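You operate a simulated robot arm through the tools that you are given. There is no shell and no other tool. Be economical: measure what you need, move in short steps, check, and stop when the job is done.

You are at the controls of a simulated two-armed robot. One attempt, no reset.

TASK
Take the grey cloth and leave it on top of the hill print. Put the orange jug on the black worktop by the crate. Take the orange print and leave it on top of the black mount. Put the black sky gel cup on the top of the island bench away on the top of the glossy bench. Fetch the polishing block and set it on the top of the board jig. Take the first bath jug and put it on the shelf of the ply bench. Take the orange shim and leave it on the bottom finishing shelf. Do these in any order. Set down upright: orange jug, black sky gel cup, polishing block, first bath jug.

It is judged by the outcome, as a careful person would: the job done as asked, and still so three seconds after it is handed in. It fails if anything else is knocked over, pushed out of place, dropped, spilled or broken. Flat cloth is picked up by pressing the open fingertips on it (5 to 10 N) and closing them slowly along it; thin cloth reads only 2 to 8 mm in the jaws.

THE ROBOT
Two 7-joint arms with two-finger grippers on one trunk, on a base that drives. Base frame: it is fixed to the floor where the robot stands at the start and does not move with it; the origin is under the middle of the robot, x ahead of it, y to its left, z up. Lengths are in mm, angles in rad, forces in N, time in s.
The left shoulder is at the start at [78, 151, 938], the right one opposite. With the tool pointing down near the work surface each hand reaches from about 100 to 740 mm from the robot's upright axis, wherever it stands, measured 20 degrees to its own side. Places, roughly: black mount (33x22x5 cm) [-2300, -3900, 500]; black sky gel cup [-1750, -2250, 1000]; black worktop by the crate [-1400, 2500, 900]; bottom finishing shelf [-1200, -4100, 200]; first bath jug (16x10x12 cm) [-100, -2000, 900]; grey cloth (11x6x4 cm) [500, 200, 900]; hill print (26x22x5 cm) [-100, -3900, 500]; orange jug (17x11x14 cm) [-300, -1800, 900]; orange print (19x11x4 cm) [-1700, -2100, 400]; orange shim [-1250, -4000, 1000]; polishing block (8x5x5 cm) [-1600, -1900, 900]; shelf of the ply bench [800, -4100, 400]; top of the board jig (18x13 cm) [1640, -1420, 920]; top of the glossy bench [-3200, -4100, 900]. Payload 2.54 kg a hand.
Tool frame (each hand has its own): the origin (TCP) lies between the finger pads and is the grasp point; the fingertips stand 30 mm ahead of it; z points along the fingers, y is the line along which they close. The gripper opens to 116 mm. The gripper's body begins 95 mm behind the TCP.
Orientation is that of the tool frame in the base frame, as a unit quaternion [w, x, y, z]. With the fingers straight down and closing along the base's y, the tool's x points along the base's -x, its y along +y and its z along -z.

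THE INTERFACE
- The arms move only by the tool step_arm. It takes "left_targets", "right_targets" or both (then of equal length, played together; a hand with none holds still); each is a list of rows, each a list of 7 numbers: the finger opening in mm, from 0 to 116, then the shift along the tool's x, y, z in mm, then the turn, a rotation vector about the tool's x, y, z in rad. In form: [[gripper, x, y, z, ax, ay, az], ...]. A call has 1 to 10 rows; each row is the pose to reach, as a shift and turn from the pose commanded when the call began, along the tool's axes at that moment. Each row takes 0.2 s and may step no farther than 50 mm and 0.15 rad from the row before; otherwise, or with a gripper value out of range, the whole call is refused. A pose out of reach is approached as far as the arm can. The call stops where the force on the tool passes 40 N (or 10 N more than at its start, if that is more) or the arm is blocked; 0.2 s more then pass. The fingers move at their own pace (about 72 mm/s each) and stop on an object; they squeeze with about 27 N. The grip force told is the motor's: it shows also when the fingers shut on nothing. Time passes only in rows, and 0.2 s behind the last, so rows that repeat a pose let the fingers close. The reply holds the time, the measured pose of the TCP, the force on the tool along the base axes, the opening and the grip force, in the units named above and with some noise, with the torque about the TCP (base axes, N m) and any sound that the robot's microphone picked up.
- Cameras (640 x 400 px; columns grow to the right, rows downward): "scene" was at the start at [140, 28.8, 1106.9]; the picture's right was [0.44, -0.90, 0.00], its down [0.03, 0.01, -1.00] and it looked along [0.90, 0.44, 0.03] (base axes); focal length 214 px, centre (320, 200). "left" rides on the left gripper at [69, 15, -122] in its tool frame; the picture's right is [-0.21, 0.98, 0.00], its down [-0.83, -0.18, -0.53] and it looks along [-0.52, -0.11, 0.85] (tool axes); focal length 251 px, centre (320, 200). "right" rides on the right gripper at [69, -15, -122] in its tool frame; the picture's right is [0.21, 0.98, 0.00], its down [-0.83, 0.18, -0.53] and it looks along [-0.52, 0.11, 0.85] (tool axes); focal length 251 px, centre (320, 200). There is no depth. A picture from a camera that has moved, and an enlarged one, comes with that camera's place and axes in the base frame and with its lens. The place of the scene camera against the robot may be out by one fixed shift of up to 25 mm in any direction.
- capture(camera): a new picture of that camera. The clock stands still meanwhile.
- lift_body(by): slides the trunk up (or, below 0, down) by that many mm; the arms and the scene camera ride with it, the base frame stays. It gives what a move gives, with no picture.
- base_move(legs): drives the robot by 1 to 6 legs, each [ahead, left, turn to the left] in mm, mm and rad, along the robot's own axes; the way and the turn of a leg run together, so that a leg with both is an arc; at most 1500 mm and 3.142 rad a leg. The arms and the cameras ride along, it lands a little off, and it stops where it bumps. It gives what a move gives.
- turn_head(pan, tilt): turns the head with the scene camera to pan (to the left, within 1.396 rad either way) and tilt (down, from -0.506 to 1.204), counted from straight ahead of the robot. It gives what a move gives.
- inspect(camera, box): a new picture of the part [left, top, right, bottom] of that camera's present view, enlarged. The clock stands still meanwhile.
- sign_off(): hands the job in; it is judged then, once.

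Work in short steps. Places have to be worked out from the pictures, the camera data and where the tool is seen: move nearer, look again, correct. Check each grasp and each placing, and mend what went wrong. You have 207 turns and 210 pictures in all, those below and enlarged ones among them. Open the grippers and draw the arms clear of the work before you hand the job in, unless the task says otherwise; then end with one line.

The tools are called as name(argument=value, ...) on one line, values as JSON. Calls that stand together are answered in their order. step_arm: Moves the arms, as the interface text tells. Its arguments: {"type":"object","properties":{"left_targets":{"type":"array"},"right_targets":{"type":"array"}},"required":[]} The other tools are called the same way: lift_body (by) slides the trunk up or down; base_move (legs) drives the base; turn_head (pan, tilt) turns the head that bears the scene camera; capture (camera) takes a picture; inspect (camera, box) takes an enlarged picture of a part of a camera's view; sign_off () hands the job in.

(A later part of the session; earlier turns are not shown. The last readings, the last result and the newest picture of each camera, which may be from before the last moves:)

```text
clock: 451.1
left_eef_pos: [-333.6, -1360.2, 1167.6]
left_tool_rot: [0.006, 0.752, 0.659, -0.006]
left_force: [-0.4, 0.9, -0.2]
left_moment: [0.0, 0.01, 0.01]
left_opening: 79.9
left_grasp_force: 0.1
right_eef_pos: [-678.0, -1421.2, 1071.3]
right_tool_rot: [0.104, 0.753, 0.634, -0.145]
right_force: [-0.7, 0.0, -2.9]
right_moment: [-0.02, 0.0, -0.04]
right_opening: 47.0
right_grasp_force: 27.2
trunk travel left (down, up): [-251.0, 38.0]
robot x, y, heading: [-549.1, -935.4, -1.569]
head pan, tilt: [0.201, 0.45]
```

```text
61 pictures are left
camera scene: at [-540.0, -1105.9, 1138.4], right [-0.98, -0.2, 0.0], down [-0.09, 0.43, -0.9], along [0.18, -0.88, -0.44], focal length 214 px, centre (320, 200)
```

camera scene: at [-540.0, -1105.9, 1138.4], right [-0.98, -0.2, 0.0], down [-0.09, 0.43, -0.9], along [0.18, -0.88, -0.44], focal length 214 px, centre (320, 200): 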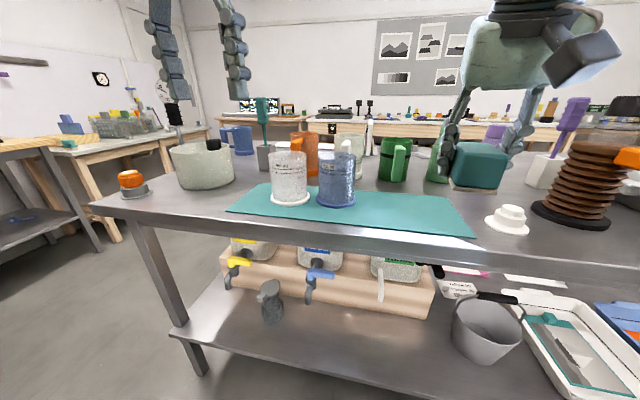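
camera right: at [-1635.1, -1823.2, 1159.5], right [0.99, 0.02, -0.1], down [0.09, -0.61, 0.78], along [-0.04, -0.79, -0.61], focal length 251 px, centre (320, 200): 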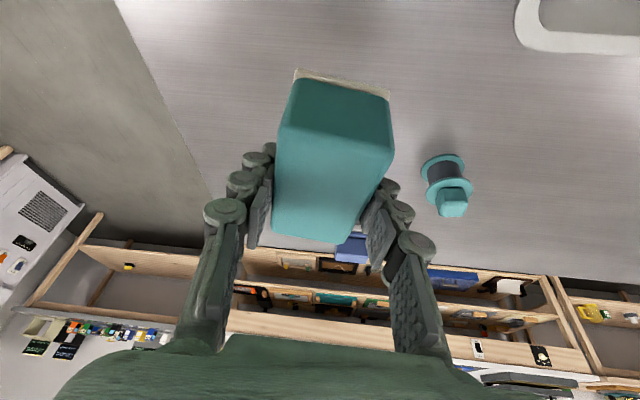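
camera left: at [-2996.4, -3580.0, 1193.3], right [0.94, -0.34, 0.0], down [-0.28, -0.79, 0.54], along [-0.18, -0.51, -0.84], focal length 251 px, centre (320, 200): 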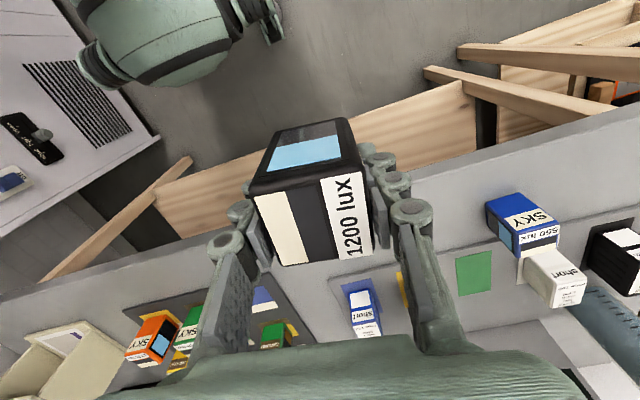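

The orange jug stands behind the two 450 ml cylinders, handle toward me. I drive up and bring the left hand above it, straightening its yaw.

base_move(legs=[[245, 0, 0]])

step_arm(left_targets=[[116, -40, 0, 0, 0, 0, -0.03], [116, -80, 0, 0, 0, 0, -0.06], [116, -120, 0, 0, 0, 0, -0.1], [116, -155, 0, 15, 0, 0, -0.13], [116, -190, 0, 35, 0, 0, -0.13], [116, -190, 0, 35, 0, 0, -0.13]])

capture(camera="left")

```text
clock: 452.9
left_eef_pos: [-333.3, -1605.8, 1169.1]
left_tool_rot: [0.005, 0.752, 0.659, -0.006]
left_force: [0.2, -1.0, 0.1]
left_moment: [0.03, -0.04, 0.05]
left_opening: 80.3
left_grasp_force: 0.0
right_eef_pos: [-678.0, -1666.7, 1071.1]
right_tool_rot: [0.104, 0.753, 0.634, -0.144]
right_force: [0.4, -0.3, -2.8]
right_moment: [0.01, 0.01, 0.01]
right_opening: 47.1
right_grasp_force: 26.7
trunk travel left (down, up): [-251.0, 38.0]
robot x, y, heading: [-550.3, -1181.5, -1.573]
head pan, tilt: [0.201, 0.45]
```

```text
clock: 454.3
left_eef_pos: [-335.4, -1751.9, 1116.1]
left_tool_rot: [0.005, 0.707, 0.707, -0.007]
left_force: [0.1, 0.2, 0.8]
left_moment: [0.0, -0.02, 0.02]
left_opening: 116.1
left_grasp_force: 0.1
left hand out of reach, approached as far as the arm can: row 3, 4, 5, 6
right_eef_pos: [-679.0, -1665.4, 1071.2]
right_tool_rot: [0.103, 0.753, 0.634, -0.145]
right_force: [-0.4, 1.4, -2.0]
right_moment: [-0.01, 0.01, -0.03]
right_opening: 47.0
right_grasp_force: 26.7
trunk travel left (down, up): [-251.0, 38.0]
robot x, y, heading: [-549.8, -1180.4, -1.566]
head pan, tilt: [0.201, 0.45]
```

```text
60 pictures are left
camera left: at [-319.8, -1680.4, 1237.6], right [0.98, -0.22, 0.0], down [-0.18, -0.82, 0.55], along [-0.12, -0.54, -0.84], focal length 251 px, centre (320, 200)
```

left: 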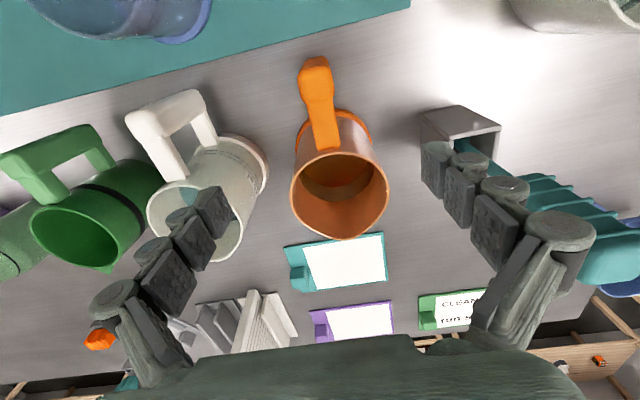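

The jug's rim (≈105 mm across) is centred near [−330, −1825]. I go forward while lowering a bit (higher poses are out of reach) and re-measure.

step_arm(left_targets=[[116, -15, 1, 14, 0, 0, 0], [116, -30, 2, 28, 0, 0, 0], [116, -50, 4, 42, 0, 0, 0], [116, -73, 5, 54, 0, 0, 0], [116, -73, 5, 54, 0, 0, 0]])

capture(camera="left")

```text
clock: 455.5
left_eef_pos: [-318.2, -1799.1, 1058.8]
left_tool_rot: [0.004, 0.709, 0.706, -0.007]
left_force: [-0.8, -0.3, 0.1]
left_moment: [0.01, 0.0, -0.02]
left_opening: 116.1
left_grasp_force: 0.0
left hand out of reach, approached as far as the arm can: row 1, 2, 3, 4, 5
right_eef_pos: [-679.2, -1667.4, 1071.5]
right_tool_rot: [0.104, 0.752, 0.635, -0.144]
right_force: [-0.1, -0.1, -3.2]
right_moment: [-0.03, -0.01, -0.01]
right_opening: 47.3
right_grasp_force: 26.7
trunk travel left (down, up): [-251.0, 38.0]
robot x, y, heading: [-548.6, -1182.0, -1.568]
head pan, tilt: [0.201, 0.45]
```

```text
59 pictures are left
camera left: at [-301.3, -1727.3, 1180.3], right [0.98, -0.22, 0.0], down [-0.18, -0.82, 0.55], along [-0.12, -0.53, -0.84], focal length 251 px, centre (320, 200)
```

left: 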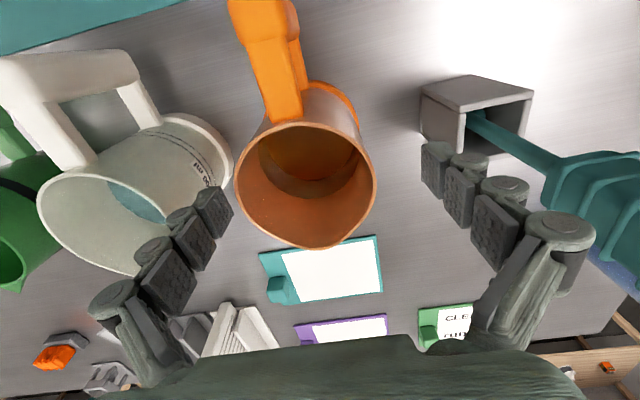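

Jug axis is at [−334, −1818], rim z≈1012. I pitch the tool forward ~17° for reach (closing axis stays along x), raising slightly, and re-check the alignment.

step_arm(left_targets=[[116, 10, -5, -12, 0, -0.1, 0], [116, 5, -10, -22, 0, -0.2, 0], [116, -5, -16, -28, 0, -0.3, 0], [116, -13, -16, -28, 0, -0.3, 0], [116, -13, -16, -28, 0, -0.3, 0]])

capture(camera="left")

```text
clock: 456.7
left_eef_pos: [-331.9, -1812.2, 1086.5]
left_tool_rot: [0.111, 0.699, 0.698, -0.112]
left_force: [-0.3, -0.1, -0.4]
left_moment: [-0.02, 0.02, 0.0]
left_opening: 115.9
left_grasp_force: 0.1
right_eef_pos: [-678.9, -1667.4, 1072.0]
right_tool_rot: [0.104, 0.753, 0.634, -0.144]
right_force: [-1.2, 0.5, -1.7]
right_moment: [-0.03, 0.01, 0.0]
right_opening: 47.1
right_grasp_force: 26.8
trunk travel left (down, up): [-251.0, 38.0]
robot x, y, heading: [-548.7, -1181.9, -1.563]
head pan, tilt: [0.201, 0.45]
```

```text
58 pictures are left
camera left: at [-316.1, -1708.5, 1181.0], right [0.98, -0.21, 0.06], down [-0.18, -0.62, 0.76], along [-0.12, -0.76, -0.64], focal length 251 px, centre (320, 200)
```

left: 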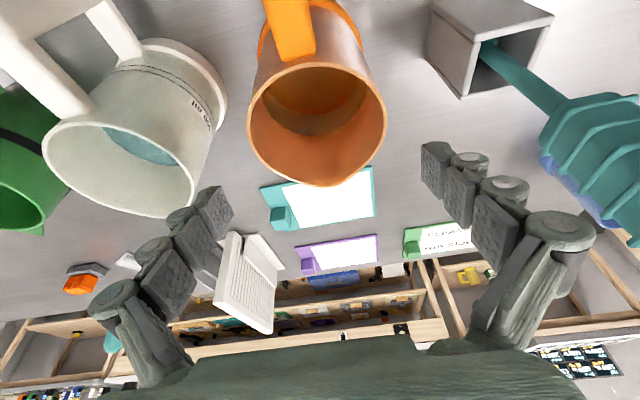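

Centred within 1 mm. I lower 50 mm (tips about at the rim) and look once more.

step_arm(left_targets=[[116, 8, 0, 24, 0, 0, 0], [116, 16, 0, 48, 0, 0, 0], [116, 16, 0, 48, 0, 0, 0]])

capture(camera="left")

```text
clock: 457.5
left_eef_pos: [-331.1, -1812.2, 1033.8]
left_tool_rot: [0.109, 0.699, 0.697, -0.112]
left_force: [-0.5, 0.4, -0.6]
left_moment: [-0.03, -0.02, 0.01]
left_opening: 116.0
left_grasp_force: 0.1
right_eef_pos: [-677.0, -1666.8, 1071.1]
right_tool_rot: [0.105, 0.752, 0.634, -0.145]
right_force: [0.1, 0.6, -2.4]
right_moment: [-0.05, 0.01, -0.01]
right_opening: 46.9
right_grasp_force: 27.3
trunk travel left (down, up): [-251.0, 38.0]
robot x, y, heading: [-552.7, -1184.1, -1.57]
head pan, tilt: [0.201, 0.45]
```

```text
57 pictures are left
camera left: at [-315.1, -1707.8, 1129.1], right [0.98, -0.21, 0.06], down [-0.18, -0.62, 0.76], along [-0.12, -0.76, -0.64], focal length 251 px, centre (320, 200)
```

left: 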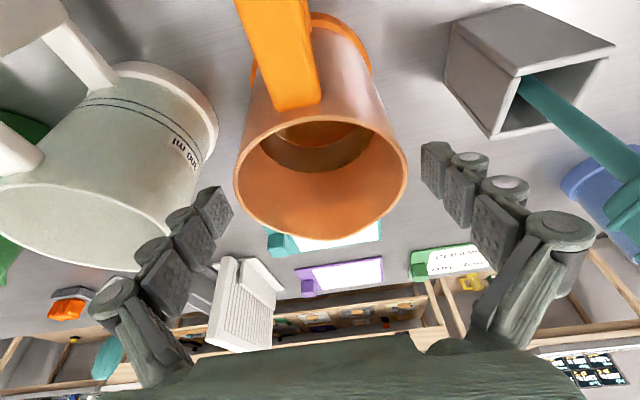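

Margins are about 5 mm each side with the hand ~3 mm to +x. I shift −3 mm and descend in small guarded steps.

step_arm(left_targets=[[116, 0, -3, 0, 0, 0, 0], [116, 4, -3, 12, 0, 0, 0], [116, 8, -3, 24, 0, 0, 0], [116, 12, -3, 36, 0, 0, 0], [116, 16, -3, 48, 0, 0, 0], [116, 19, -3, 58, 0, 0, 0], [116, 19, -3, 58, 0, 0, 0]])

capture(camera="left")

inspect(camera="scene", box=[220, 60, 440, 220])

```text
clock: 459.1
left_eef_pos: [-333.1, -1811.6, 974.9]
left_tool_rot: [0.11, 0.699, 0.698, -0.112]
left_force: [0.1, 0.4, 1.1]
left_moment: [0.0, 0.0, 0.01]
left_opening: 116.1
left_grasp_force: 0.0
right_eef_pos: [-679.5, -1665.9, 1071.1]
right_tool_rot: [0.103, 0.753, 0.633, -0.144]
right_force: [0.1, -0.3, -2.0]
right_moment: [-0.05, -0.01, 0.0]
right_opening: 47.3
right_grasp_force: 27.7
trunk travel left (down, up): [-251.0, 38.0]
robot x, y, heading: [-551.4, -1181.6, -1.57]
head pan, tilt: [0.201, 0.45]
```

```text
56 pictures are left
camera left: at [-318.8, -1707.7, 1069.4], right [0.98, -0.21, 0.06], down [-0.18, -0.62, 0.76], along [-0.12, -0.76, -0.64], focal length 251 px, centre (320, 200)
```

left: 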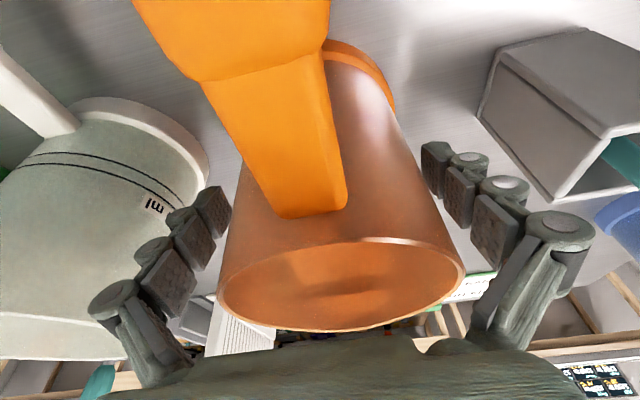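

```text
2.50 times, centred on (330, 140) of scene
camera zoom: at [-539.3, -1350.2, 1138.4], right [-0.98, -0.2, 0.0], down [-0.09, 0.43, -0.9], along [0.18, -0.88, -0.44], focal length 536 px, centre (295, 350)
```

zoom: 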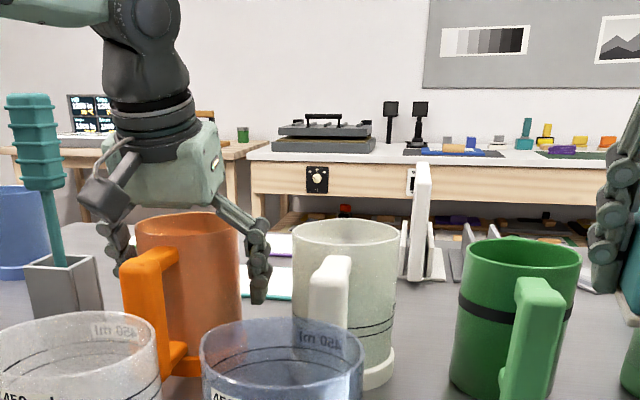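

No contact; the fingers straddle the jug's upper half. I close and lift slightly.

step_arm(left_targets=[[100, 0, 0, 0, 0, 0, 0], [85, 0, 0, 0, 0, 0, 0], [75, 0, 0, 0, 0, 0, 0], [75, 0, 0, 0, 0, 0, 0], [75, 0, 0, 0, 0, 0, 0]])

step_arm(left_targets=[[75, -3, 0, -10, 0, 0, 0], [75, -8, 0, -25, 0, 0, 0], [75, -16, 0, -50, 0, 0, 0], [75, -26, 0, -80, 0, 0, 0], [75, -34, 0, -105, 0, 0, 0], [75, -45, 0, -138, 0, 0, 0]])

capture(camera="scene")

```text
clock: 460.3
left_eef_pos: [-334.1, -1811.6, 975.4]
left_tool_rot: [0.11, 0.699, 0.697, -0.113]
left_force: [2.6, -0.4, 4.1]
left_moment: [0.05, -0.12, -0.02]
left_opening: 94.6
left_grasp_force: 26.9
right_eef_pos: [-677.8, -1666.0, 1071.6]
right_tool_rot: [0.104, 0.752, 0.634, -0.145]
right_force: [-0.4, -0.3, -1.5]
right_moment: [0.03, -0.02, 0.04]
right_opening: 47.4
right_grasp_force: 27.4
trunk travel left (down, up): [-251.0, 38.0]
robot x, y, heading: [-550.9, -1182.9, -1.568]
head pan, tilt: [0.201, 0.45]
```

```text
clock: 461.7
left_eef_pos: [-332.6, -1814.1, 1120.1]
left_tool_rot: [0.109, 0.701, 0.696, -0.111]
left_force: [0.4, 0.1, -6.0]
left_moment: [0.02, 0.01, -0.02]
left_opening: 94.7
left_grasp_force: 26.6
right_eef_pos: [-678.1, -1667.7, 1071.8]
right_tool_rot: [0.103, 0.753, 0.634, -0.144]
right_force: [0.1, 0.0, -1.7]
right_moment: [-0.01, 0.02, 0.0]
right_opening: 47.0
right_grasp_force: 27.4
trunk travel left (down, up): [-251.0, 38.0]
robot x, y, heading: [-547.1, -1181.0, -1.562]
head pan, tilt: [0.201, 0.45]
```

```text
54 pictures are left
camera scene: at [-539.1, -1350.8, 1138.3], right [-0.98, -0.2, 0.0], down [-0.09, 0.43, -0.9], along [0.18, -0.88, -0.44], focal length 214 px, centre (320, 200)
```

scene: 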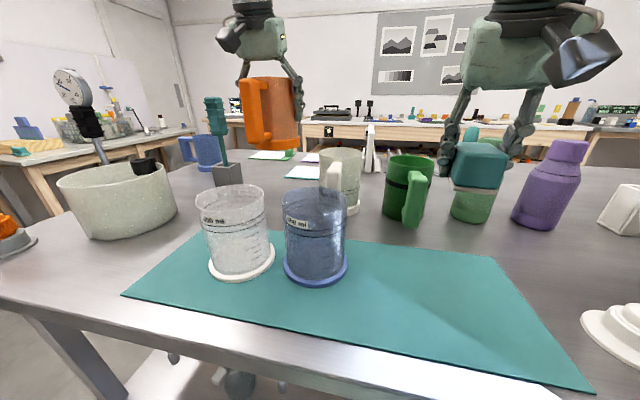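

The orange jug is up and level (6 N). I raise, pull it back over the cylinders, back away, turn to +x and head for the board jig.

lift_body(by=37)

step_arm(left_targets=[[75, 38, 0, -12, 0, 0, 0], [75, 76, 0, -24, 0, 0, 0], [75, 114, 0, -36, 0, 0, 0], [75, 152, 0, -48, 0, 0, 0], [75, 190, 0, -60, 0, 0, 0], [75, 218, 0, -70, 0, 0, 0]])

base_move(legs=[[-250, 0, 0], [0, 0, 1.571], [900, -150, 0]])

turn_head(pan=0.0, tilt=0.35)

capture(camera="scene")

```text
clock: 462.5
left_eef_pos: [-333.2, -1813.0, 1157.9]
left_tool_rot: [0.109, 0.699, 0.697, -0.112]
left_force: [0.5, 0.8, -5.2]
left_moment: [0.03, 0.0, 0.0]
left_opening: 94.8
left_grasp_force: 27.4
right_eef_pos: [-678.8, -1667.3, 1107.1]
right_tool_rot: [0.103, 0.753, 0.634, -0.144]
right_force: [0.8, -0.2, -1.9]
right_moment: [-0.02, 0.0, 0.04]
right_opening: 47.3
right_grasp_force: 27.1
trunk travel left (down, up): [-288.0, 1.0]
robot x, y, heading: [-556.3, -1180.0, -1.565]
head pan, tilt: [0.201, 0.45]
```

```text
clock: 463.9
left_eef_pos: [-334.2, -1583.0, 1157.7]
left_tool_rot: [0.11, 0.699, 0.698, -0.111]
left_force: [-0.4, 0.1, -5.3]
left_moment: [-0.01, 0.01, -0.01]
left_opening: 94.9
left_grasp_force: 26.9
right_eef_pos: [-677.6, -1665.5, 1106.7]
right_tool_rot: [0.104, 0.753, 0.634, -0.144]
right_force: [-0.3, -0.7, -2.6]
right_moment: [-0.04, -0.03, -0.02]
right_opening: 47.2
right_grasp_force: 26.7
trunk travel left (down, up): [-288.0, 1.0]
robot x, y, heading: [-548.8, -1181.5, -1.562]
head pan, tilt: [0.201, 0.45]
```

```text
clock: 474.2
left_eef_pos: [772.9, -865.2, 1157.8]
left_tool_rot: [0.156, 0.005, 0.988, -0.002]
left_force: [-0.6, 0.4, -6.3]
left_moment: [-0.01, 0.04, 0.05]
left_opening: 94.9
left_grasp_force: 27.0
right_eef_pos: [854.9, -1209.8, 1107.7]
right_tool_rot: [0.175, 0.088, 0.98, -0.029]
right_force: [0.1, -0.2, -2.1]
right_moment: [0.0, -0.01, 0.01]
right_opening: 47.1
right_grasp_force: 27.1
trunk travel left (down, up): [-288.0, 1.0]
robot x, y, heading: [367.8, -1080.4, -0.001]
head pan, tilt: [0.201, 0.45]
```

```text
clock: 474.9
left_eef_pos: [772.9, -866.6, 1157.3]
left_tool_rot: [0.156, 0.005, 0.988, -0.003]
left_force: [0.0, 0.5, -6.0]
left_moment: [0.01, -0.02, 0.0]
left_opening: 95.0
left_grasp_force: 27.0
right_eef_pos: [853.5, -1211.6, 1107.9]
right_tool_rot: [0.175, 0.088, 0.98, -0.029]
right_force: [0.4, -0.3, -2.3]
right_moment: [0.03, -0.03, -0.04]
right_opening: 47.1
right_grasp_force: 27.3
trunk travel left (down, up): [-288.0, 1.0]
robot x, y, heading: [369.5, -1079.2, -0.004]
head pan, tilt: [0.0, 0.351]
```

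```text
53 pictures are left
camera scene: at [522.8, -1090.2, 1184.5], right [0.0, -1.0, 0.0], down [-0.34, 0.0, -0.94], along [0.94, 0.0, -0.34], focal length 214 px, centre (320, 200)
```

scene: 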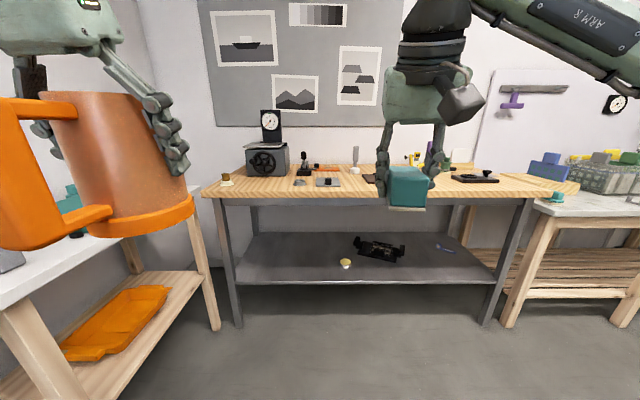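

I see the wood-topped bench ahead. I enlarge its top to find the board jig.

inspect(camera="scene", box=[220, 130, 520, 220])

```text
2.13 times, centred on (370, 175) of scene
camera zoom: at [522.8, -1090.2, 1184.5], right [0.0, -1.0, 0.0], down [-0.34, 0.0, -0.94], along [0.94, 0.0, -0.34], focal length 458 px, centre (213, 253)
```

zoom: 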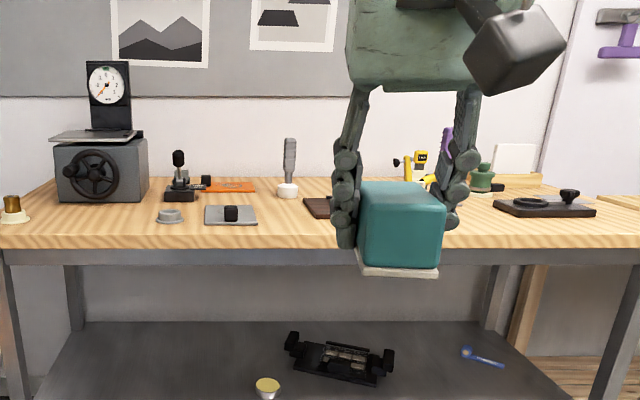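

The jig is the brown board hidden behind my block. I drive to within reach and look with the right camera.

base_move(legs=[[300, -209, 0], [270, 0, 0]])

capture(camera="right")

turn_head(pan=-0.3, tilt=0.5)

capture(camera="scene")

```text
clock: 479.1
left_eef_pos: [1345.1, -1073.5, 1157.9]
left_tool_rot: [0.157, 0.004, 0.988, -0.002]
left_force: [0.5, -0.1, -5.9]
left_moment: [-0.01, 0.04, 0.02]
left_opening: 95.1
left_grasp_force: 27.3
right_eef_pos: [1426.9, -1418.0, 1107.4]
right_tool_rot: [0.174, 0.085, 0.981, -0.029]
right_force: [0.4, -0.1, -2.9]
right_moment: [0.02, -0.01, 0.01]
right_opening: 47.0
right_grasp_force: 26.9
trunk travel left (down, up): [-288.0, 1.0]
robot x, y, heading: [941.7, -1291.3, -0.006]
head pan, tilt: [0.0, 0.351]
```

```text
51 pictures are left
camera right: at [1321.7, -1412.3, 1197.5], right [-0.02, 0.99, -0.1], down [0.62, 0.09, 0.78], along [0.79, -0.04, -0.61], focal length 251 px, centre (320, 200)
```

right: 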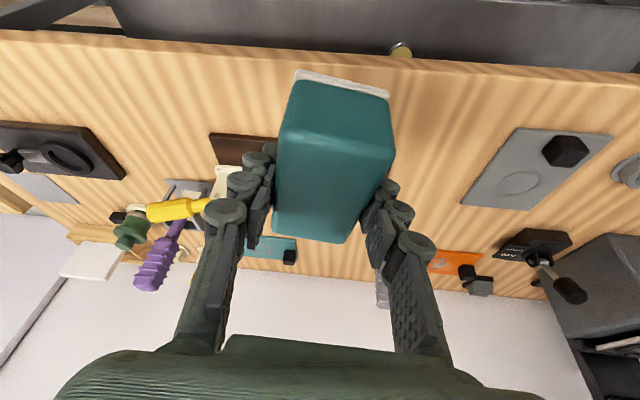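

```text
clock: 479.9
left_eef_pos: [1345.4, -1073.9, 1157.0]
left_tool_rot: [0.156, 0.003, 0.988, -0.003]
left_force: [-0.4, -0.7, -5.4]
left_moment: [-0.02, 0.01, -0.03]
left_opening: 95.1
left_grasp_force: 26.8
right_eef_pos: [1427.4, -1419.8, 1108.6]
right_tool_rot: [0.175, 0.085, 0.98, -0.028]
right_force: [0.3, -0.4, -1.7]
right_moment: [-0.03, -0.01, 0.0]
right_opening: 47.1
right_grasp_force: 26.8
trunk travel left (down, up): [-288.0, 1.0]
robot x, y, heading: [941.6, -1290.0, -0.003]
head pan, tilt: [-0.3, 0.499]
```

```text
50 pictures are left
camera scene: at [1089.6, -1326.0, 1170.9], right [-0.29, -0.96, 0.0], down [-0.46, 0.14, -0.88], along [0.84, -0.26, -0.48], focal length 214 px, centre (320, 200)
```

scene: 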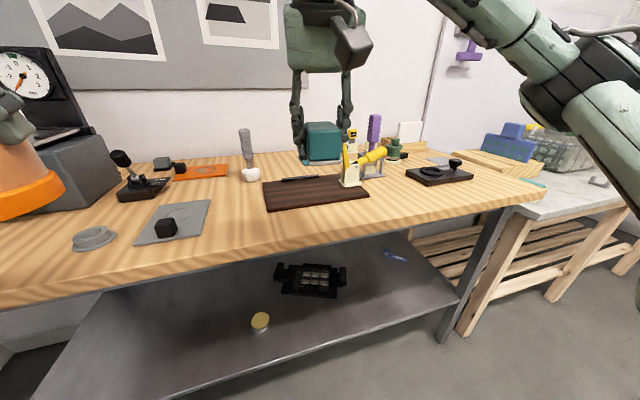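

The brown board with the yellow toggle clamp is the jig. I enlarge it.

inspect(camera="scene", box=[240, 120, 400, 220])

```text
4.00 times, centred on (320, 170) of scene
camera zoom: at [1089.6, -1326.0, 1170.9], right [-0.29, -0.96, 0.0], down [-0.46, 0.14, -0.88], along [0.84, -0.26, -0.48], focal length 858 px, centre (320, 320)
```

zoom: 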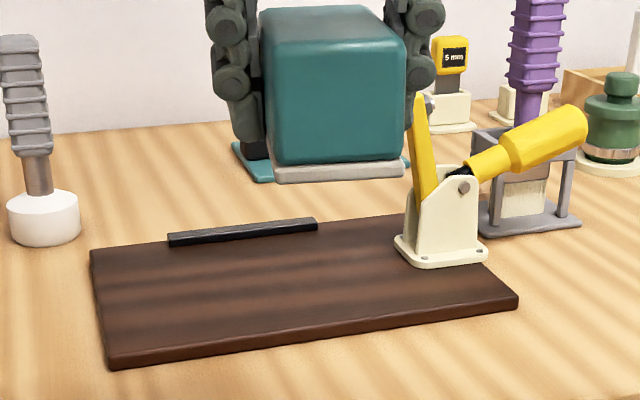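

The usable jig area centres at about [1640, −1420], left of the clamp. I carry the block forward over it and lower most of the way.

step_arm(right_targets=[[25, -37, 7, 14, 0, 0, 0], [25, -74, 14, 27, 0, 0, 0], [25, -110, 21, 41, 0, 0, 0], [25, -147, 28, 54, 0, 0, 0], [25, -184, 35, 68, 0, 0, 0], [25, -170, 36, 105, 0, 0, 0], [25, -156, 37, 142, 0, 0, 0], [25, -149, 38, 160, 0, 0, 0], [25, -149, 38, 160, 0, 0, 0]])

inspect(camera="scene", box=[200, 100, 400, 230])

capture(camera="right")

```text
clock: 481.9
left_eef_pos: [1344.7, -1072.8, 1156.7]
left_tool_rot: [0.157, 0.003, 0.988, -0.002]
left_force: [-0.7, -0.4, -6.5]
left_moment: [0.02, 0.01, 0.02]
left_opening: 95.1
left_grasp_force: 27.3
right_eef_pos: [1624.3, -1417.8, 1007.9]
right_tool_rot: [0.175, 0.085, 0.98, -0.029]
right_force: [0.2, -0.6, -2.2]
right_moment: [0.01, -0.02, 0.03]
right_opening: 47.2
right_grasp_force: 27.2
trunk travel left (down, up): [-288.0, 1.0]
robot x, y, heading: [941.3, -1289.0, -0.003]
head pan, tilt: [-0.3, 0.499]
```

```text
3.08 times, centred on (300, 165) of scene
camera zoom: at [1089.5, -1326.0, 1170.9], right [-0.3, -0.96, 0.0], down [-0.46, 0.14, -0.88], along [0.84, -0.26, -0.48], focal length 660 px, centre (382, 308)
```

zoom: 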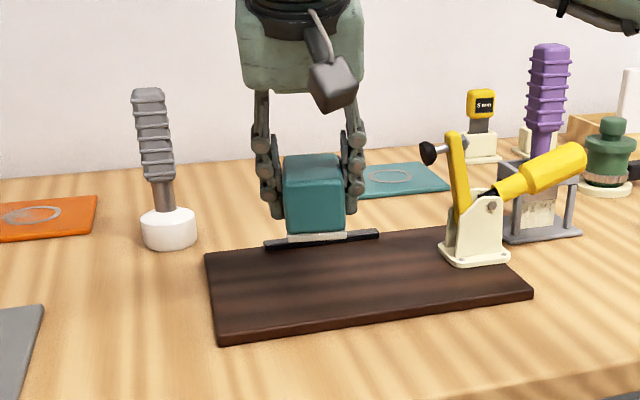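

```text
47 pictures are left
camera right: at [1519.2, -1412.1, 1097.2], right [-0.02, 0.99, -0.1], down [0.61, 0.09, 0.78], along [0.79, -0.04, -0.61], focal length 251 px, centre (320, 200)
```

right: 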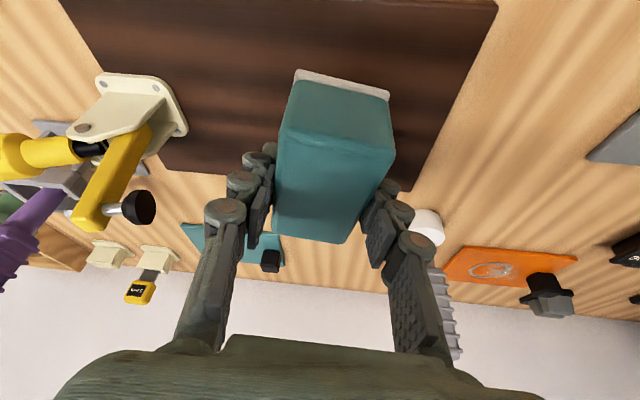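

The rail sits at x≈1698, so I shift the block back 15 mm and lower until it touches the board.

step_arm(right_targets=[[25, 14, -2, -5, 0, 0, 0], [25, 19, -2, 9, 0, 0, 0], [25, 24, -2, 23, 0, 0, 0], [25, 26, -2, 27, 0, 0, 0], [25, 27, -2, 31, 0, 0, 0], [25, 28, -2, 35, 0, 0, 0], [25, 30, -2, 39, 0, 0, 0], [25, 31, -2, 43, 0, 0, 0]])

inspect(camera="scene", box=[200, 100, 400, 230])

```text
clock: 483.7
left_eef_pos: [1344.6, -1073.8, 1156.6]
left_tool_rot: [0.156, 0.004, 0.988, -0.002]
left_force: [-0.2, 0.2, -5.5]
left_moment: [0.01, -0.02, 0.03]
left_opening: 95.0
left_grasp_force: 27.0
right_eef_pos: [1610.1, -1418.5, 956.7]
right_tool_rot: [0.173, 0.085, 0.981, -0.029]
right_force: [-0.5, 0.1, -1.8]
right_moment: [-0.01, -0.04, 0.01]
right_opening: 46.9
right_grasp_force: 27.1
trunk travel left (down, up): [-288.0, 1.0]
robot x, y, heading: [940.3, -1288.9, -0.0]
head pan, tilt: [-0.3, 0.499]
```

```text
3.08 times, centred on (300, 165) of scene
camera zoom: at [1089.6, -1326.1, 1170.9], right [-0.3, -0.96, 0.0], down [-0.46, 0.14, -0.88], along [0.84, -0.26, -0.48], focal length 660 px, centre (382, 308)
```

zoom: 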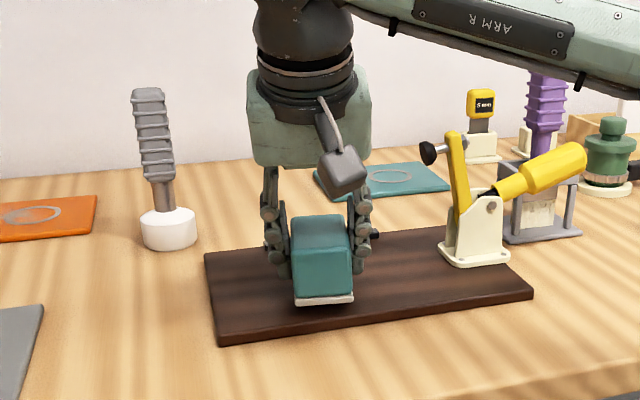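

Nearly there; I continue lowering in 4 mm steps.

step_arm(right_targets=[[25, 1, 0, 4, 0, 0, 0], [25, 3, 0, 8, 0, 0, 0], [25, 4, 0, 12, 0, 0, 0], [25, 6, 0, 16, 0, 0, 0], [25, 7, 0, 20, 0, 0, 0], [25, 9, 0, 24, 0, 0, 0]])

```text
clock: 485.1
left_eef_pos: [1342.9, -1073.6, 1156.8]
left_tool_rot: [0.156, 0.003, 0.988, -0.002]
left_force: [-0.5, -0.8, -5.9]
left_moment: [-0.01, 0.01, 0.01]
left_opening: 94.8
left_grasp_force: 27.2
right_eef_pos: [1613.0, -1419.1, 943.7]
right_tool_rot: [0.185, 0.087, 0.979, -0.024]
right_force: [-5.2, 0.3, 13.0]
right_moment: [0.16, 0.4, 0.14]
right_opening: 47.6
right_grasp_force: 27.4
trunk travel left (down, up): [-288.0, 1.0]
robot x, y, heading: [945.9, -1291.9, 0.002]
head pan, tilt: [-0.3, 0.499]
stopped in row 6 (right hand): the force on the tool passed its limit at 42 N (the readings are from after the stop); the commanded pose is now the measured one
```

Contact. I open to 75 mm and rise along the tool axis, then check.

step_arm(right_targets=[[55, 0, 0, -2, 0, 0, 0], [75, 0, 0, -2, 0, 0, 0], [75, 0, 0, -3, 0, 0, 0], [75, 0, 0, -40, 0, 0, 0], [75, 0, 0, -85, 0, 0, 0], [75, 0, 0, -130, 0, 0, 0], [75, 0, 0, -170, 0, 0, 0]])

inspect(camera="scene", box=[200, 100, 400, 230])

```text
clock: 486.7
left_eef_pos: [1343.7, -1072.6, 1156.8]
left_tool_rot: [0.157, 0.003, 0.988, -0.002]
left_force: [-0.5, 0.8, -6.2]
left_moment: [-0.03, -0.02, 0.0]
left_opening: 94.7
left_grasp_force: 27.2
right_eef_pos: [1553.2, -1407.0, 1097.5]
right_tool_rot: [0.183, 0.086, 0.979, -0.026]
right_force: [-0.6, 0.1, -0.3]
right_moment: [0.01, 0.0, 0.02]
right_opening: 75.2
right_grasp_force: 0.1
trunk travel left (down, up): [-288.0, 1.0]
robot x, y, heading: [938.8, -1288.4, -0.0]
head pan, tilt: [-0.3, 0.499]
```

```text
3.08 times, centred on (300, 165) of scene
camera zoom: at [1089.0, -1325.9, 1171.0], right [-0.3, -0.96, 0.0], down [-0.46, 0.14, -0.88], along [0.84, -0.26, -0.48], focal length 660 px, centre (382, 308)
```

zoom: 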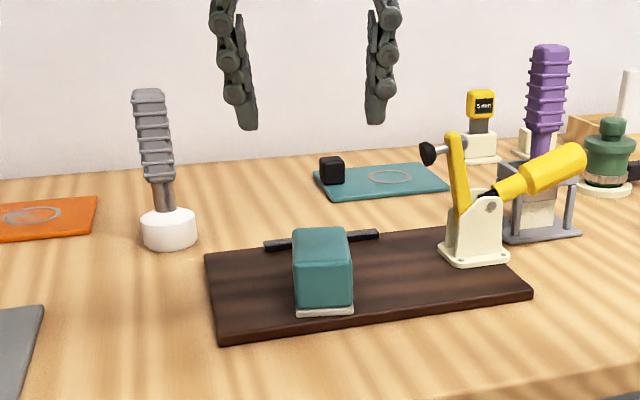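

The polishing block sits upright on the jig. I fold the right arm back, retreat, and turn toward +y for the black worktop.

step_arm(right_targets=[[60, 40, -7, -20, 0, 0, 0], [60, 80, -14, -40, 0, 0, 0], [60, 115, -21, -55, 0, 0, 0], [60, 115, -21, -55, 0, 0, 0]])

base_move(legs=[[-300, 0, 0], [-300, 200, 0], [-900, 0, 0], [0, 0, 1.571]])

turn_head(pan=0.3, tilt=0.25)

capture(camera="scene")

```text
clock: 487.7
left_eef_pos: [1345.1, -1074.6, 1157.0]
left_tool_rot: [0.157, 0.003, 0.988, -0.002]
left_force: [0.0, -0.4, -6.1]
left_moment: [0.01, 0.04, 0.01]
left_opening: 95.1
left_grasp_force: 27.0
right_eef_pos: [1425.1, -1403.2, 1107.3]
right_tool_rot: [0.184, 0.087, 0.979, -0.025]
right_force: [-0.5, 0.3, -0.2]
right_moment: [0.0, 0.01, -0.05]
right_opening: 59.8
right_grasp_force: 0.0
trunk travel left (down, up): [-288.0, 1.0]
robot x, y, heading: [942.5, -1294.3, 0.0]
head pan, tilt: [-0.3, 0.499]
```

```text
clock: 500.2
left_eef_pos: [-771.1, -679.1, 1157.4]
left_tool_rot: [0.113, -0.688, 0.709, 0.108]
left_force: [0.1, -0.2, -6.0]
left_moment: [0.01, -0.02, 0.0]
left_opening: 94.9
left_grasp_force: 26.5
right_eef_pos: [-437.4, -605.7, 1106.4]
right_tool_rot: [0.148, -0.622, 0.761, 0.11]
right_force: [-0.4, 0.5, 0.3]
right_moment: [0.03, 0.03, 0.03]
right_opening: 60.0
right_grasp_force: 0.1
trunk travel left (down, up): [-288.0, 1.0]
robot x, y, heading: [-563.3, -1087.3, 1.546]
head pan, tilt: [-0.3, 0.499]
```

```text
clock: 501.2
left_eef_pos: [-769.9, -678.6, 1157.6]
left_tool_rot: [0.114, -0.687, 0.709, 0.108]
left_force: [-0.1, -0.1, -5.7]
left_moment: [-0.03, -0.04, -0.01]
left_opening: 94.8
left_grasp_force: 26.4
right_eef_pos: [-437.9, -605.2, 1106.6]
right_tool_rot: [0.148, -0.622, 0.761, 0.109]
right_force: [0.7, -0.3, 0.5]
right_moment: [-0.01, -0.02, -0.01]
right_opening: 59.9
right_grasp_force: 0.1
trunk travel left (down, up): [-288.0, 1.0]
robot x, y, heading: [-566.9, -1090.0, 1.549]
head pan, tilt: [0.3, 0.25]
```

```text
44 pictures are left
camera scene: at [-596.5, -939.4, 1194.0], right [0.96, 0.27, 0.0], down [0.07, -0.24, -0.97], along [-0.26, 0.93, -0.25], focal length 214 px, centre (320, 200)
```

scene: 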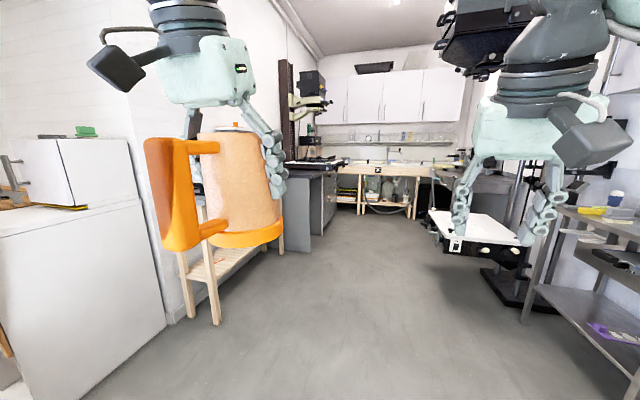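

The corridor ahead is clear and the dark worktop is on the left. I drive forward along it and look again.

base_move(legs=[[1450, 0, 0.022], [750, 0, 0]])

turn_head(pan=0.5, tilt=0.3)

capture(camera="scene")

```text
clock: 511.9
left_eef_pos: [-745.8, 1481.8, 1156.6]
left_tool_rot: [0.112, -0.694, 0.703, 0.108]
left_force: [-0.5, 0.0, -6.6]
left_moment: [-0.01, 0.02, 0.0]
left_opening: 95.1
left_grasp_force: 26.8
right_eef_pos: [-415.3, 1561.7, 1106.0]
right_tool_rot: [0.147, -0.628, 0.756, 0.111]
right_force: [0.4, 0.6, 0.2]
right_moment: [-0.03, 0.01, -0.01]
right_opening: 59.9
right_grasp_force: 0.0
trunk travel left (down, up): [-288.0, 1.0]
robot x, y, heading: [-534.9, 1075.1, 1.565]
head pan, tilt: [0.3, 0.25]
```

```text
clock: 512.6
left_eef_pos: [-746.1, 1482.6, 1157.3]
left_tool_rot: [0.112, -0.694, 0.703, 0.109]
left_force: [0.6, -0.4, -5.3]
left_moment: [-0.02, 0.0, 0.02]
left_opening: 95.2
left_grasp_force: 27.2
right_eef_pos: [-414.6, 1561.2, 1107.5]
right_tool_rot: [0.147, -0.628, 0.756, 0.11]
right_force: [-0.5, 1.0, -0.1]
right_moment: [0.0, 0.02, 0.02]
right_opening: 59.9
right_grasp_force: 0.1
trunk travel left (down, up): [-288.0, 1.0]
robot x, y, heading: [-532.8, 1079.8, 1.57]
head pan, tilt: [0.499, 0.3]
```

```text
43 pictures are left
camera scene: at [-585.3, 1217.8, 1189.3], right [0.88, 0.47, 0.0], down [0.14, -0.26, -0.96], along [-0.45, 0.84, -0.3], focal length 214 px, centre (320, 200)
```

scene: 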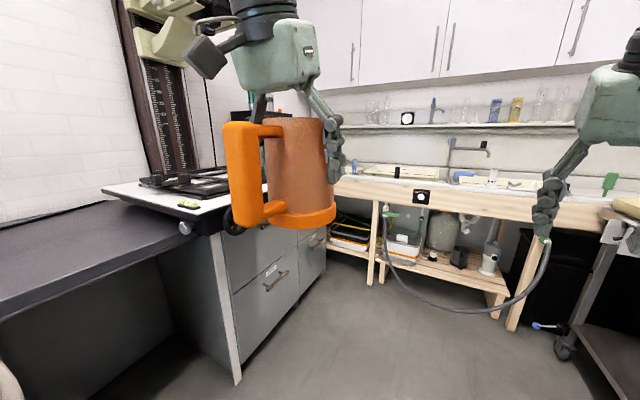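

My jug hides the target spot at [−1400, 2500]. I drive 350 mm further and look with a wider pan.

base_move(legs=[[450, 0, 0]])

turn_head(pan=0.95, tilt=0.35)

capture(camera="scene")

capture(camera="left")

```text
clock: 515.4
left_eef_pos: [-741.1, 1934.1, 1157.4]
left_tool_rot: [0.113, -0.694, 0.703, 0.109]
left_force: [-0.3, 0.8, -6.3]
left_moment: [-0.02, 0.01, -0.05]
left_opening: 94.9
left_grasp_force: 27.3
right_eef_pos: [-412.3, 2013.4, 1106.3]
right_tool_rot: [0.147, -0.628, 0.756, 0.111]
right_force: [0.4, -0.4, 0.3]
right_moment: [-0.02, 0.03, 0.03]
right_opening: 60.0
right_grasp_force: 0.0
trunk travel left (down, up): [-288.0, 1.0]
robot x, y, heading: [-532.0, 1530.0, 1.562]
head pan, tilt: [0.499, 0.3]
```

```text
clock: 516.2
left_eef_pos: [-743.1, 1934.5, 1156.7]
left_tool_rot: [0.112, -0.694, 0.703, 0.108]
left_force: [0.1, -0.6, -5.0]
left_moment: [0.0, -0.02, 0.02]
left_opening: 95.0
left_grasp_force: 27.2
right_eef_pos: [-411.0, 2014.3, 1107.5]
right_tool_rot: [0.147, -0.628, 0.756, 0.111]
right_force: [-0.4, -0.1, 0.4]
right_moment: [-0.02, -0.03, -0.02]
right_opening: 60.0
right_grasp_force: 0.1
trunk travel left (down, up): [-288.0, 1.0]
robot x, y, heading: [-530.9, 1530.3, 1.562]
head pan, tilt: [0.949, 0.351]
```

```text
42 pictures are left
camera scene: at [-613.0, 1642.6, 1184.6], right [0.59, 0.81, 0.0], down [0.28, -0.2, -0.94], along [-0.76, 0.55, -0.34], focal length 214 px, centre (320, 200)
```

scene: 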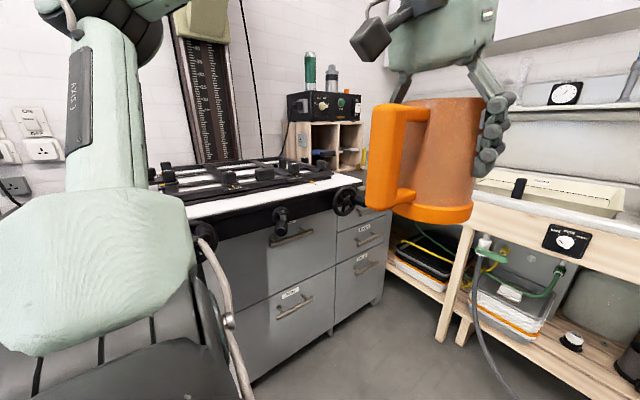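

```text
41 pictures are left
camera left: at [-759.6, 1831.6, 1251.9], right [-0.97, 0.22, 0.06], down [0.19, 0.62, 0.76], along [0.13, 0.76, -0.64], focal length 251 px, centre (320, 200)
```

left: 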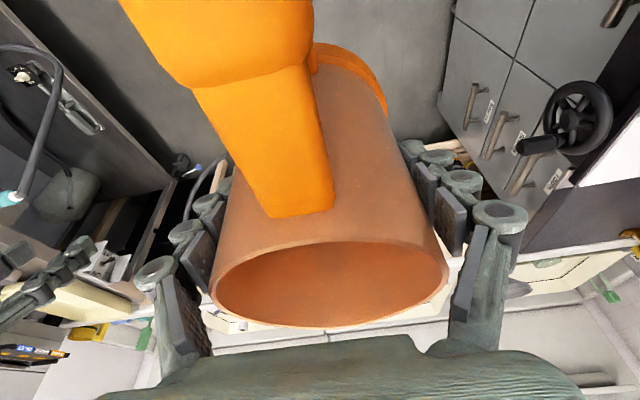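

The crate (plywood cubby with a black device on top) is at centre-left; the worktop beside it is partly hidden by my jug. I enlarge that region.

inspect(camera="scene", box=[280, 90, 400, 230])

```text
2.86 times, centred on (340, 160) of scene
camera zoom: at [-613.0, 1642.6, 1184.6], right [0.59, 0.81, 0.0], down [0.28, -0.2, -0.94], along [-0.76, 0.55, -0.34], focal length 613 px, centre (263, 314)
```

zoom: 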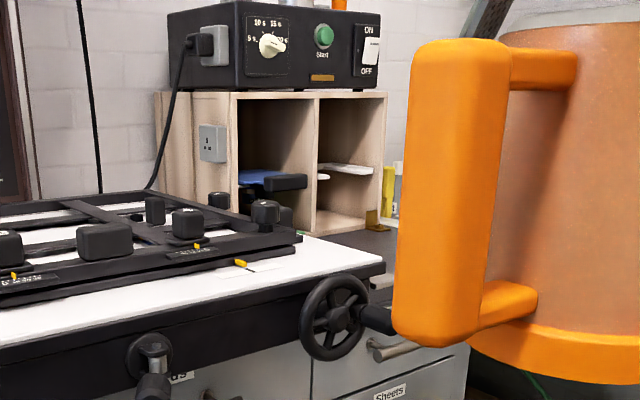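

I drive to about [−820, 2183] and turn 45° left so that the left hand faces the worktop beside the crate.

base_move(legs=[[400, 0, 0], [250, 285, 0], [0, 0, 0.785]])

turn_head(pan=-0.35, tilt=0.5)

capture(camera="scene")

capture(camera="right")

```text
clock: 523.8
left_eef_pos: [-1245.1, 2329.3, 1157.3]
left_tool_rot: [-0.062, 0.911, -0.383, -0.144]
left_force: [-0.2, -0.2, -5.5]
left_moment: [-0.02, -0.04, 0.02]
left_opening: 94.8
left_grasp_force: 26.8
right_eef_pos: [-1068.1, 2619.3, 1106.1]
right_tool_rot: [-0.093, 0.871, -0.456, -0.159]
right_force: [0.4, -0.2, -0.2]
right_moment: [0.01, -0.01, 0.01]
right_opening: 59.6
right_grasp_force: 0.1
trunk travel left (down, up): [-288.0, 1.0]
robot x, y, heading: [-805.8, 2192.8, 2.35]
head pan, tilt: [0.949, 0.351]
```

```text
clock: 525.3
left_eef_pos: [-1244.7, 2328.5, 1157.6]
left_tool_rot: [-0.061, 0.91, -0.383, -0.144]
left_force: [0.3, 0.4, -6.0]
left_moment: [-0.01, -0.01, 0.02]
left_opening: 94.9
left_grasp_force: 27.0
right_eef_pos: [-1068.3, 2619.5, 1107.9]
right_tool_rot: [-0.094, 0.87, -0.457, -0.159]
right_force: [-1.0, 0.0, 0.1]
right_moment: [0.01, 0.0, -0.01]
right_opening: 59.9
right_grasp_force: 0.0
trunk travel left (down, up): [-288.0, 1.0]
robot x, y, heading: [-811.6, 2192.9, 2.352]
head pan, tilt: [-0.351, 0.499]
```

```text
39 pictures are left
camera scene: at [-902.9, 2314.7, 1170.9], right [0.91, 0.42, 0.0], down [0.2, -0.44, -0.88], along [-0.37, 0.8, -0.48], focal length 214 px, centre (320, 200)
```

scene: 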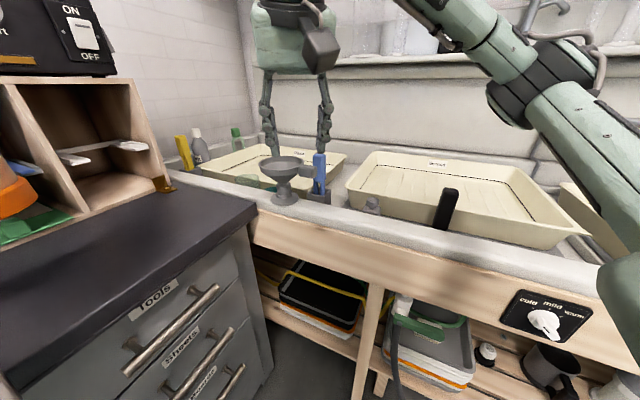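

```text
38 pictures are left
camera right: at [-993.5, 2536.6, 1194.9], right [-0.69, -0.72, -0.1], down [-0.49, 0.37, 0.79], along [-0.53, 0.6, -0.6], focal length 251 px, centre (320, 200)
```

right: 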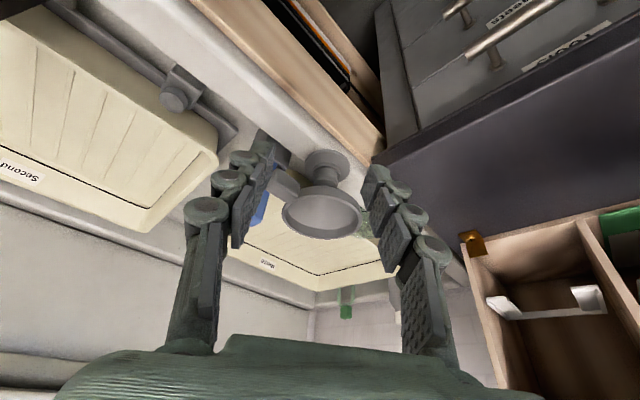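

The worktop free area spans x −1240…−1546 in front of the crate; the jug needs to go straight ahead 202 mm. I extend and lower most of the way.

step_arm(left_targets=[[75, -38, 0, 13, 0, 0, 0], [75, -77, 0, 25, 0, 0, 0], [75, -115, 0, 38, 0, 0, 0], [75, -154, 0, 51, 0, 0, 0], [75, -192, 0, 63, 0, 0, 0], [75, -180, 0, 100, 0, 0, 0], [75, -168, 0, 138, 0, 0, 0], [75, -160, 0, 160, 0, 0, 0], [75, -160, 0, 160, 0, 0, 0]])

turn_head(pan=0.3, tilt=0.6)

capture(camera="scene")

```text
clock: 527.3
left_eef_pos: [-1385.2, 2474.8, 1054.5]
left_tool_rot: [-0.062, 0.91, -0.383, -0.144]
left_force: [-0.2, -0.4, -6.2]
left_moment: [-0.05, 0.0, 0.02]
left_opening: 94.9
left_grasp_force: 26.9
right_eef_pos: [-1068.3, 2619.8, 1106.7]
right_tool_rot: [-0.092, 0.87, -0.457, -0.158]
right_force: [0.2, 0.4, -0.1]
right_moment: [-0.03, -0.01, 0.02]
right_opening: 60.2
right_grasp_force: 0.1
trunk travel left (down, up): [-288.0, 1.0]
robot x, y, heading: [-804.7, 2192.4, 2.354]
head pan, tilt: [-0.351, 0.499]
```

```text
clock: 528.3
left_eef_pos: [-1386.2, 2474.4, 1054.5]
left_tool_rot: [-0.061, 0.911, -0.382, -0.144]
left_force: [-0.9, -0.3, -6.8]
left_moment: [-0.03, -0.02, 0.0]
left_opening: 95.1
left_grasp_force: 27.0
right_eef_pos: [-1067.7, 2620.0, 1106.1]
right_tool_rot: [-0.094, 0.87, -0.457, -0.159]
right_force: [0.0, 0.3, 0.5]
right_moment: [-0.02, 0.01, 0.01]
right_opening: 60.0
right_grasp_force: 0.0
trunk travel left (down, up): [-288.0, 1.0]
robot x, y, heading: [-803.3, 2192.8, 2.354]
head pan, tilt: [0.3, 0.6]
```

```text
37 pictures are left
camera scene: at [-943.0, 2273.8, 1161.8], right [0.47, 0.88, 0.0], down [0.5, -0.27, -0.82], along [-0.73, 0.39, -0.57], focal length 214 px, centre (320, 200)
```

scene: 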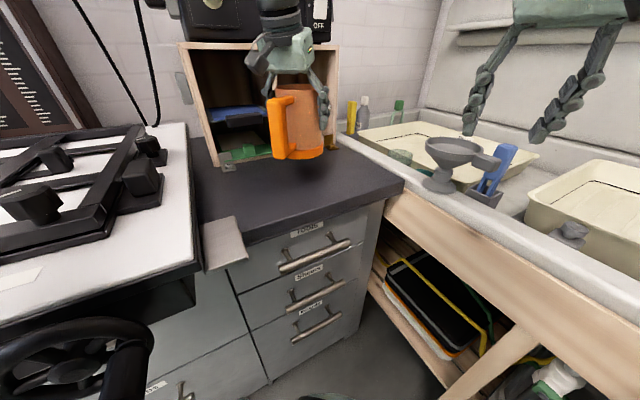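

The jug hovers over the clear black top. I lower in small steps until contact.

step_arm(left_targets=[[75, 5, 0, 15, 0, 0, 0], [75, 9, 0, 28, 0, 0, 0], [75, 11, 0, 34, 0, 0, 0], [75, 13, 0, 39, 0, 0, 0], [75, 15, 0, 44, 0, 0, 0], [75, 16, 0, 49, 0, 0, 0], [75, 18, 0, 54, 0, 0, 0]])

inspect(camera="scene", box=[180, 40, 420, 240])

```text
clock: 529.9
left_eef_pos: [-1385.1, 2472.3, 997.3]
left_tool_rot: [-0.061, 0.911, -0.383, -0.143]
left_force: [0.7, -0.6, -5.5]
left_moment: [-0.02, 0.02, 0.03]
left_opening: 95.1
left_grasp_force: 27.3
right_eef_pos: [-1066.6, 2619.1, 1106.4]
right_tool_rot: [-0.093, 0.87, -0.457, -0.159]
right_force: [0.3, -0.2, -0.1]
right_moment: [0.04, 0.02, 0.0]
right_opening: 60.0
right_grasp_force: 0.0
trunk travel left (down, up): [-288.0, 1.0]
robot x, y, heading: [-806.0, 2193.0, 2.355]
head pan, tilt: [0.3, 0.6]
```

```text
2.00 times, centred on (300, 140) of scene
camera zoom: at [-943.1, 2273.7, 1161.8], right [0.47, 0.88, 0.0], down [0.5, -0.27, -0.82], along [-0.73, 0.39, -0.57], focal length 429 px, centre (360, 320)
```

zoom: 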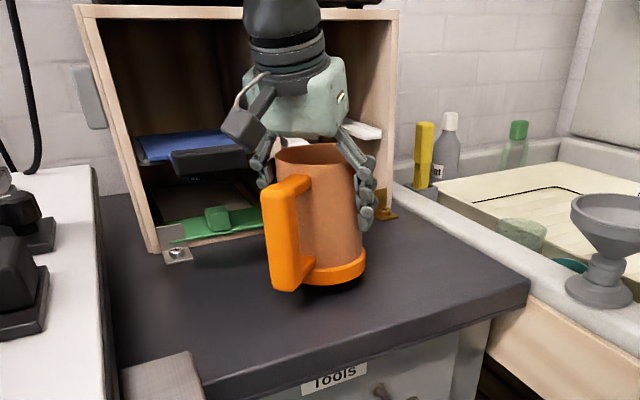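

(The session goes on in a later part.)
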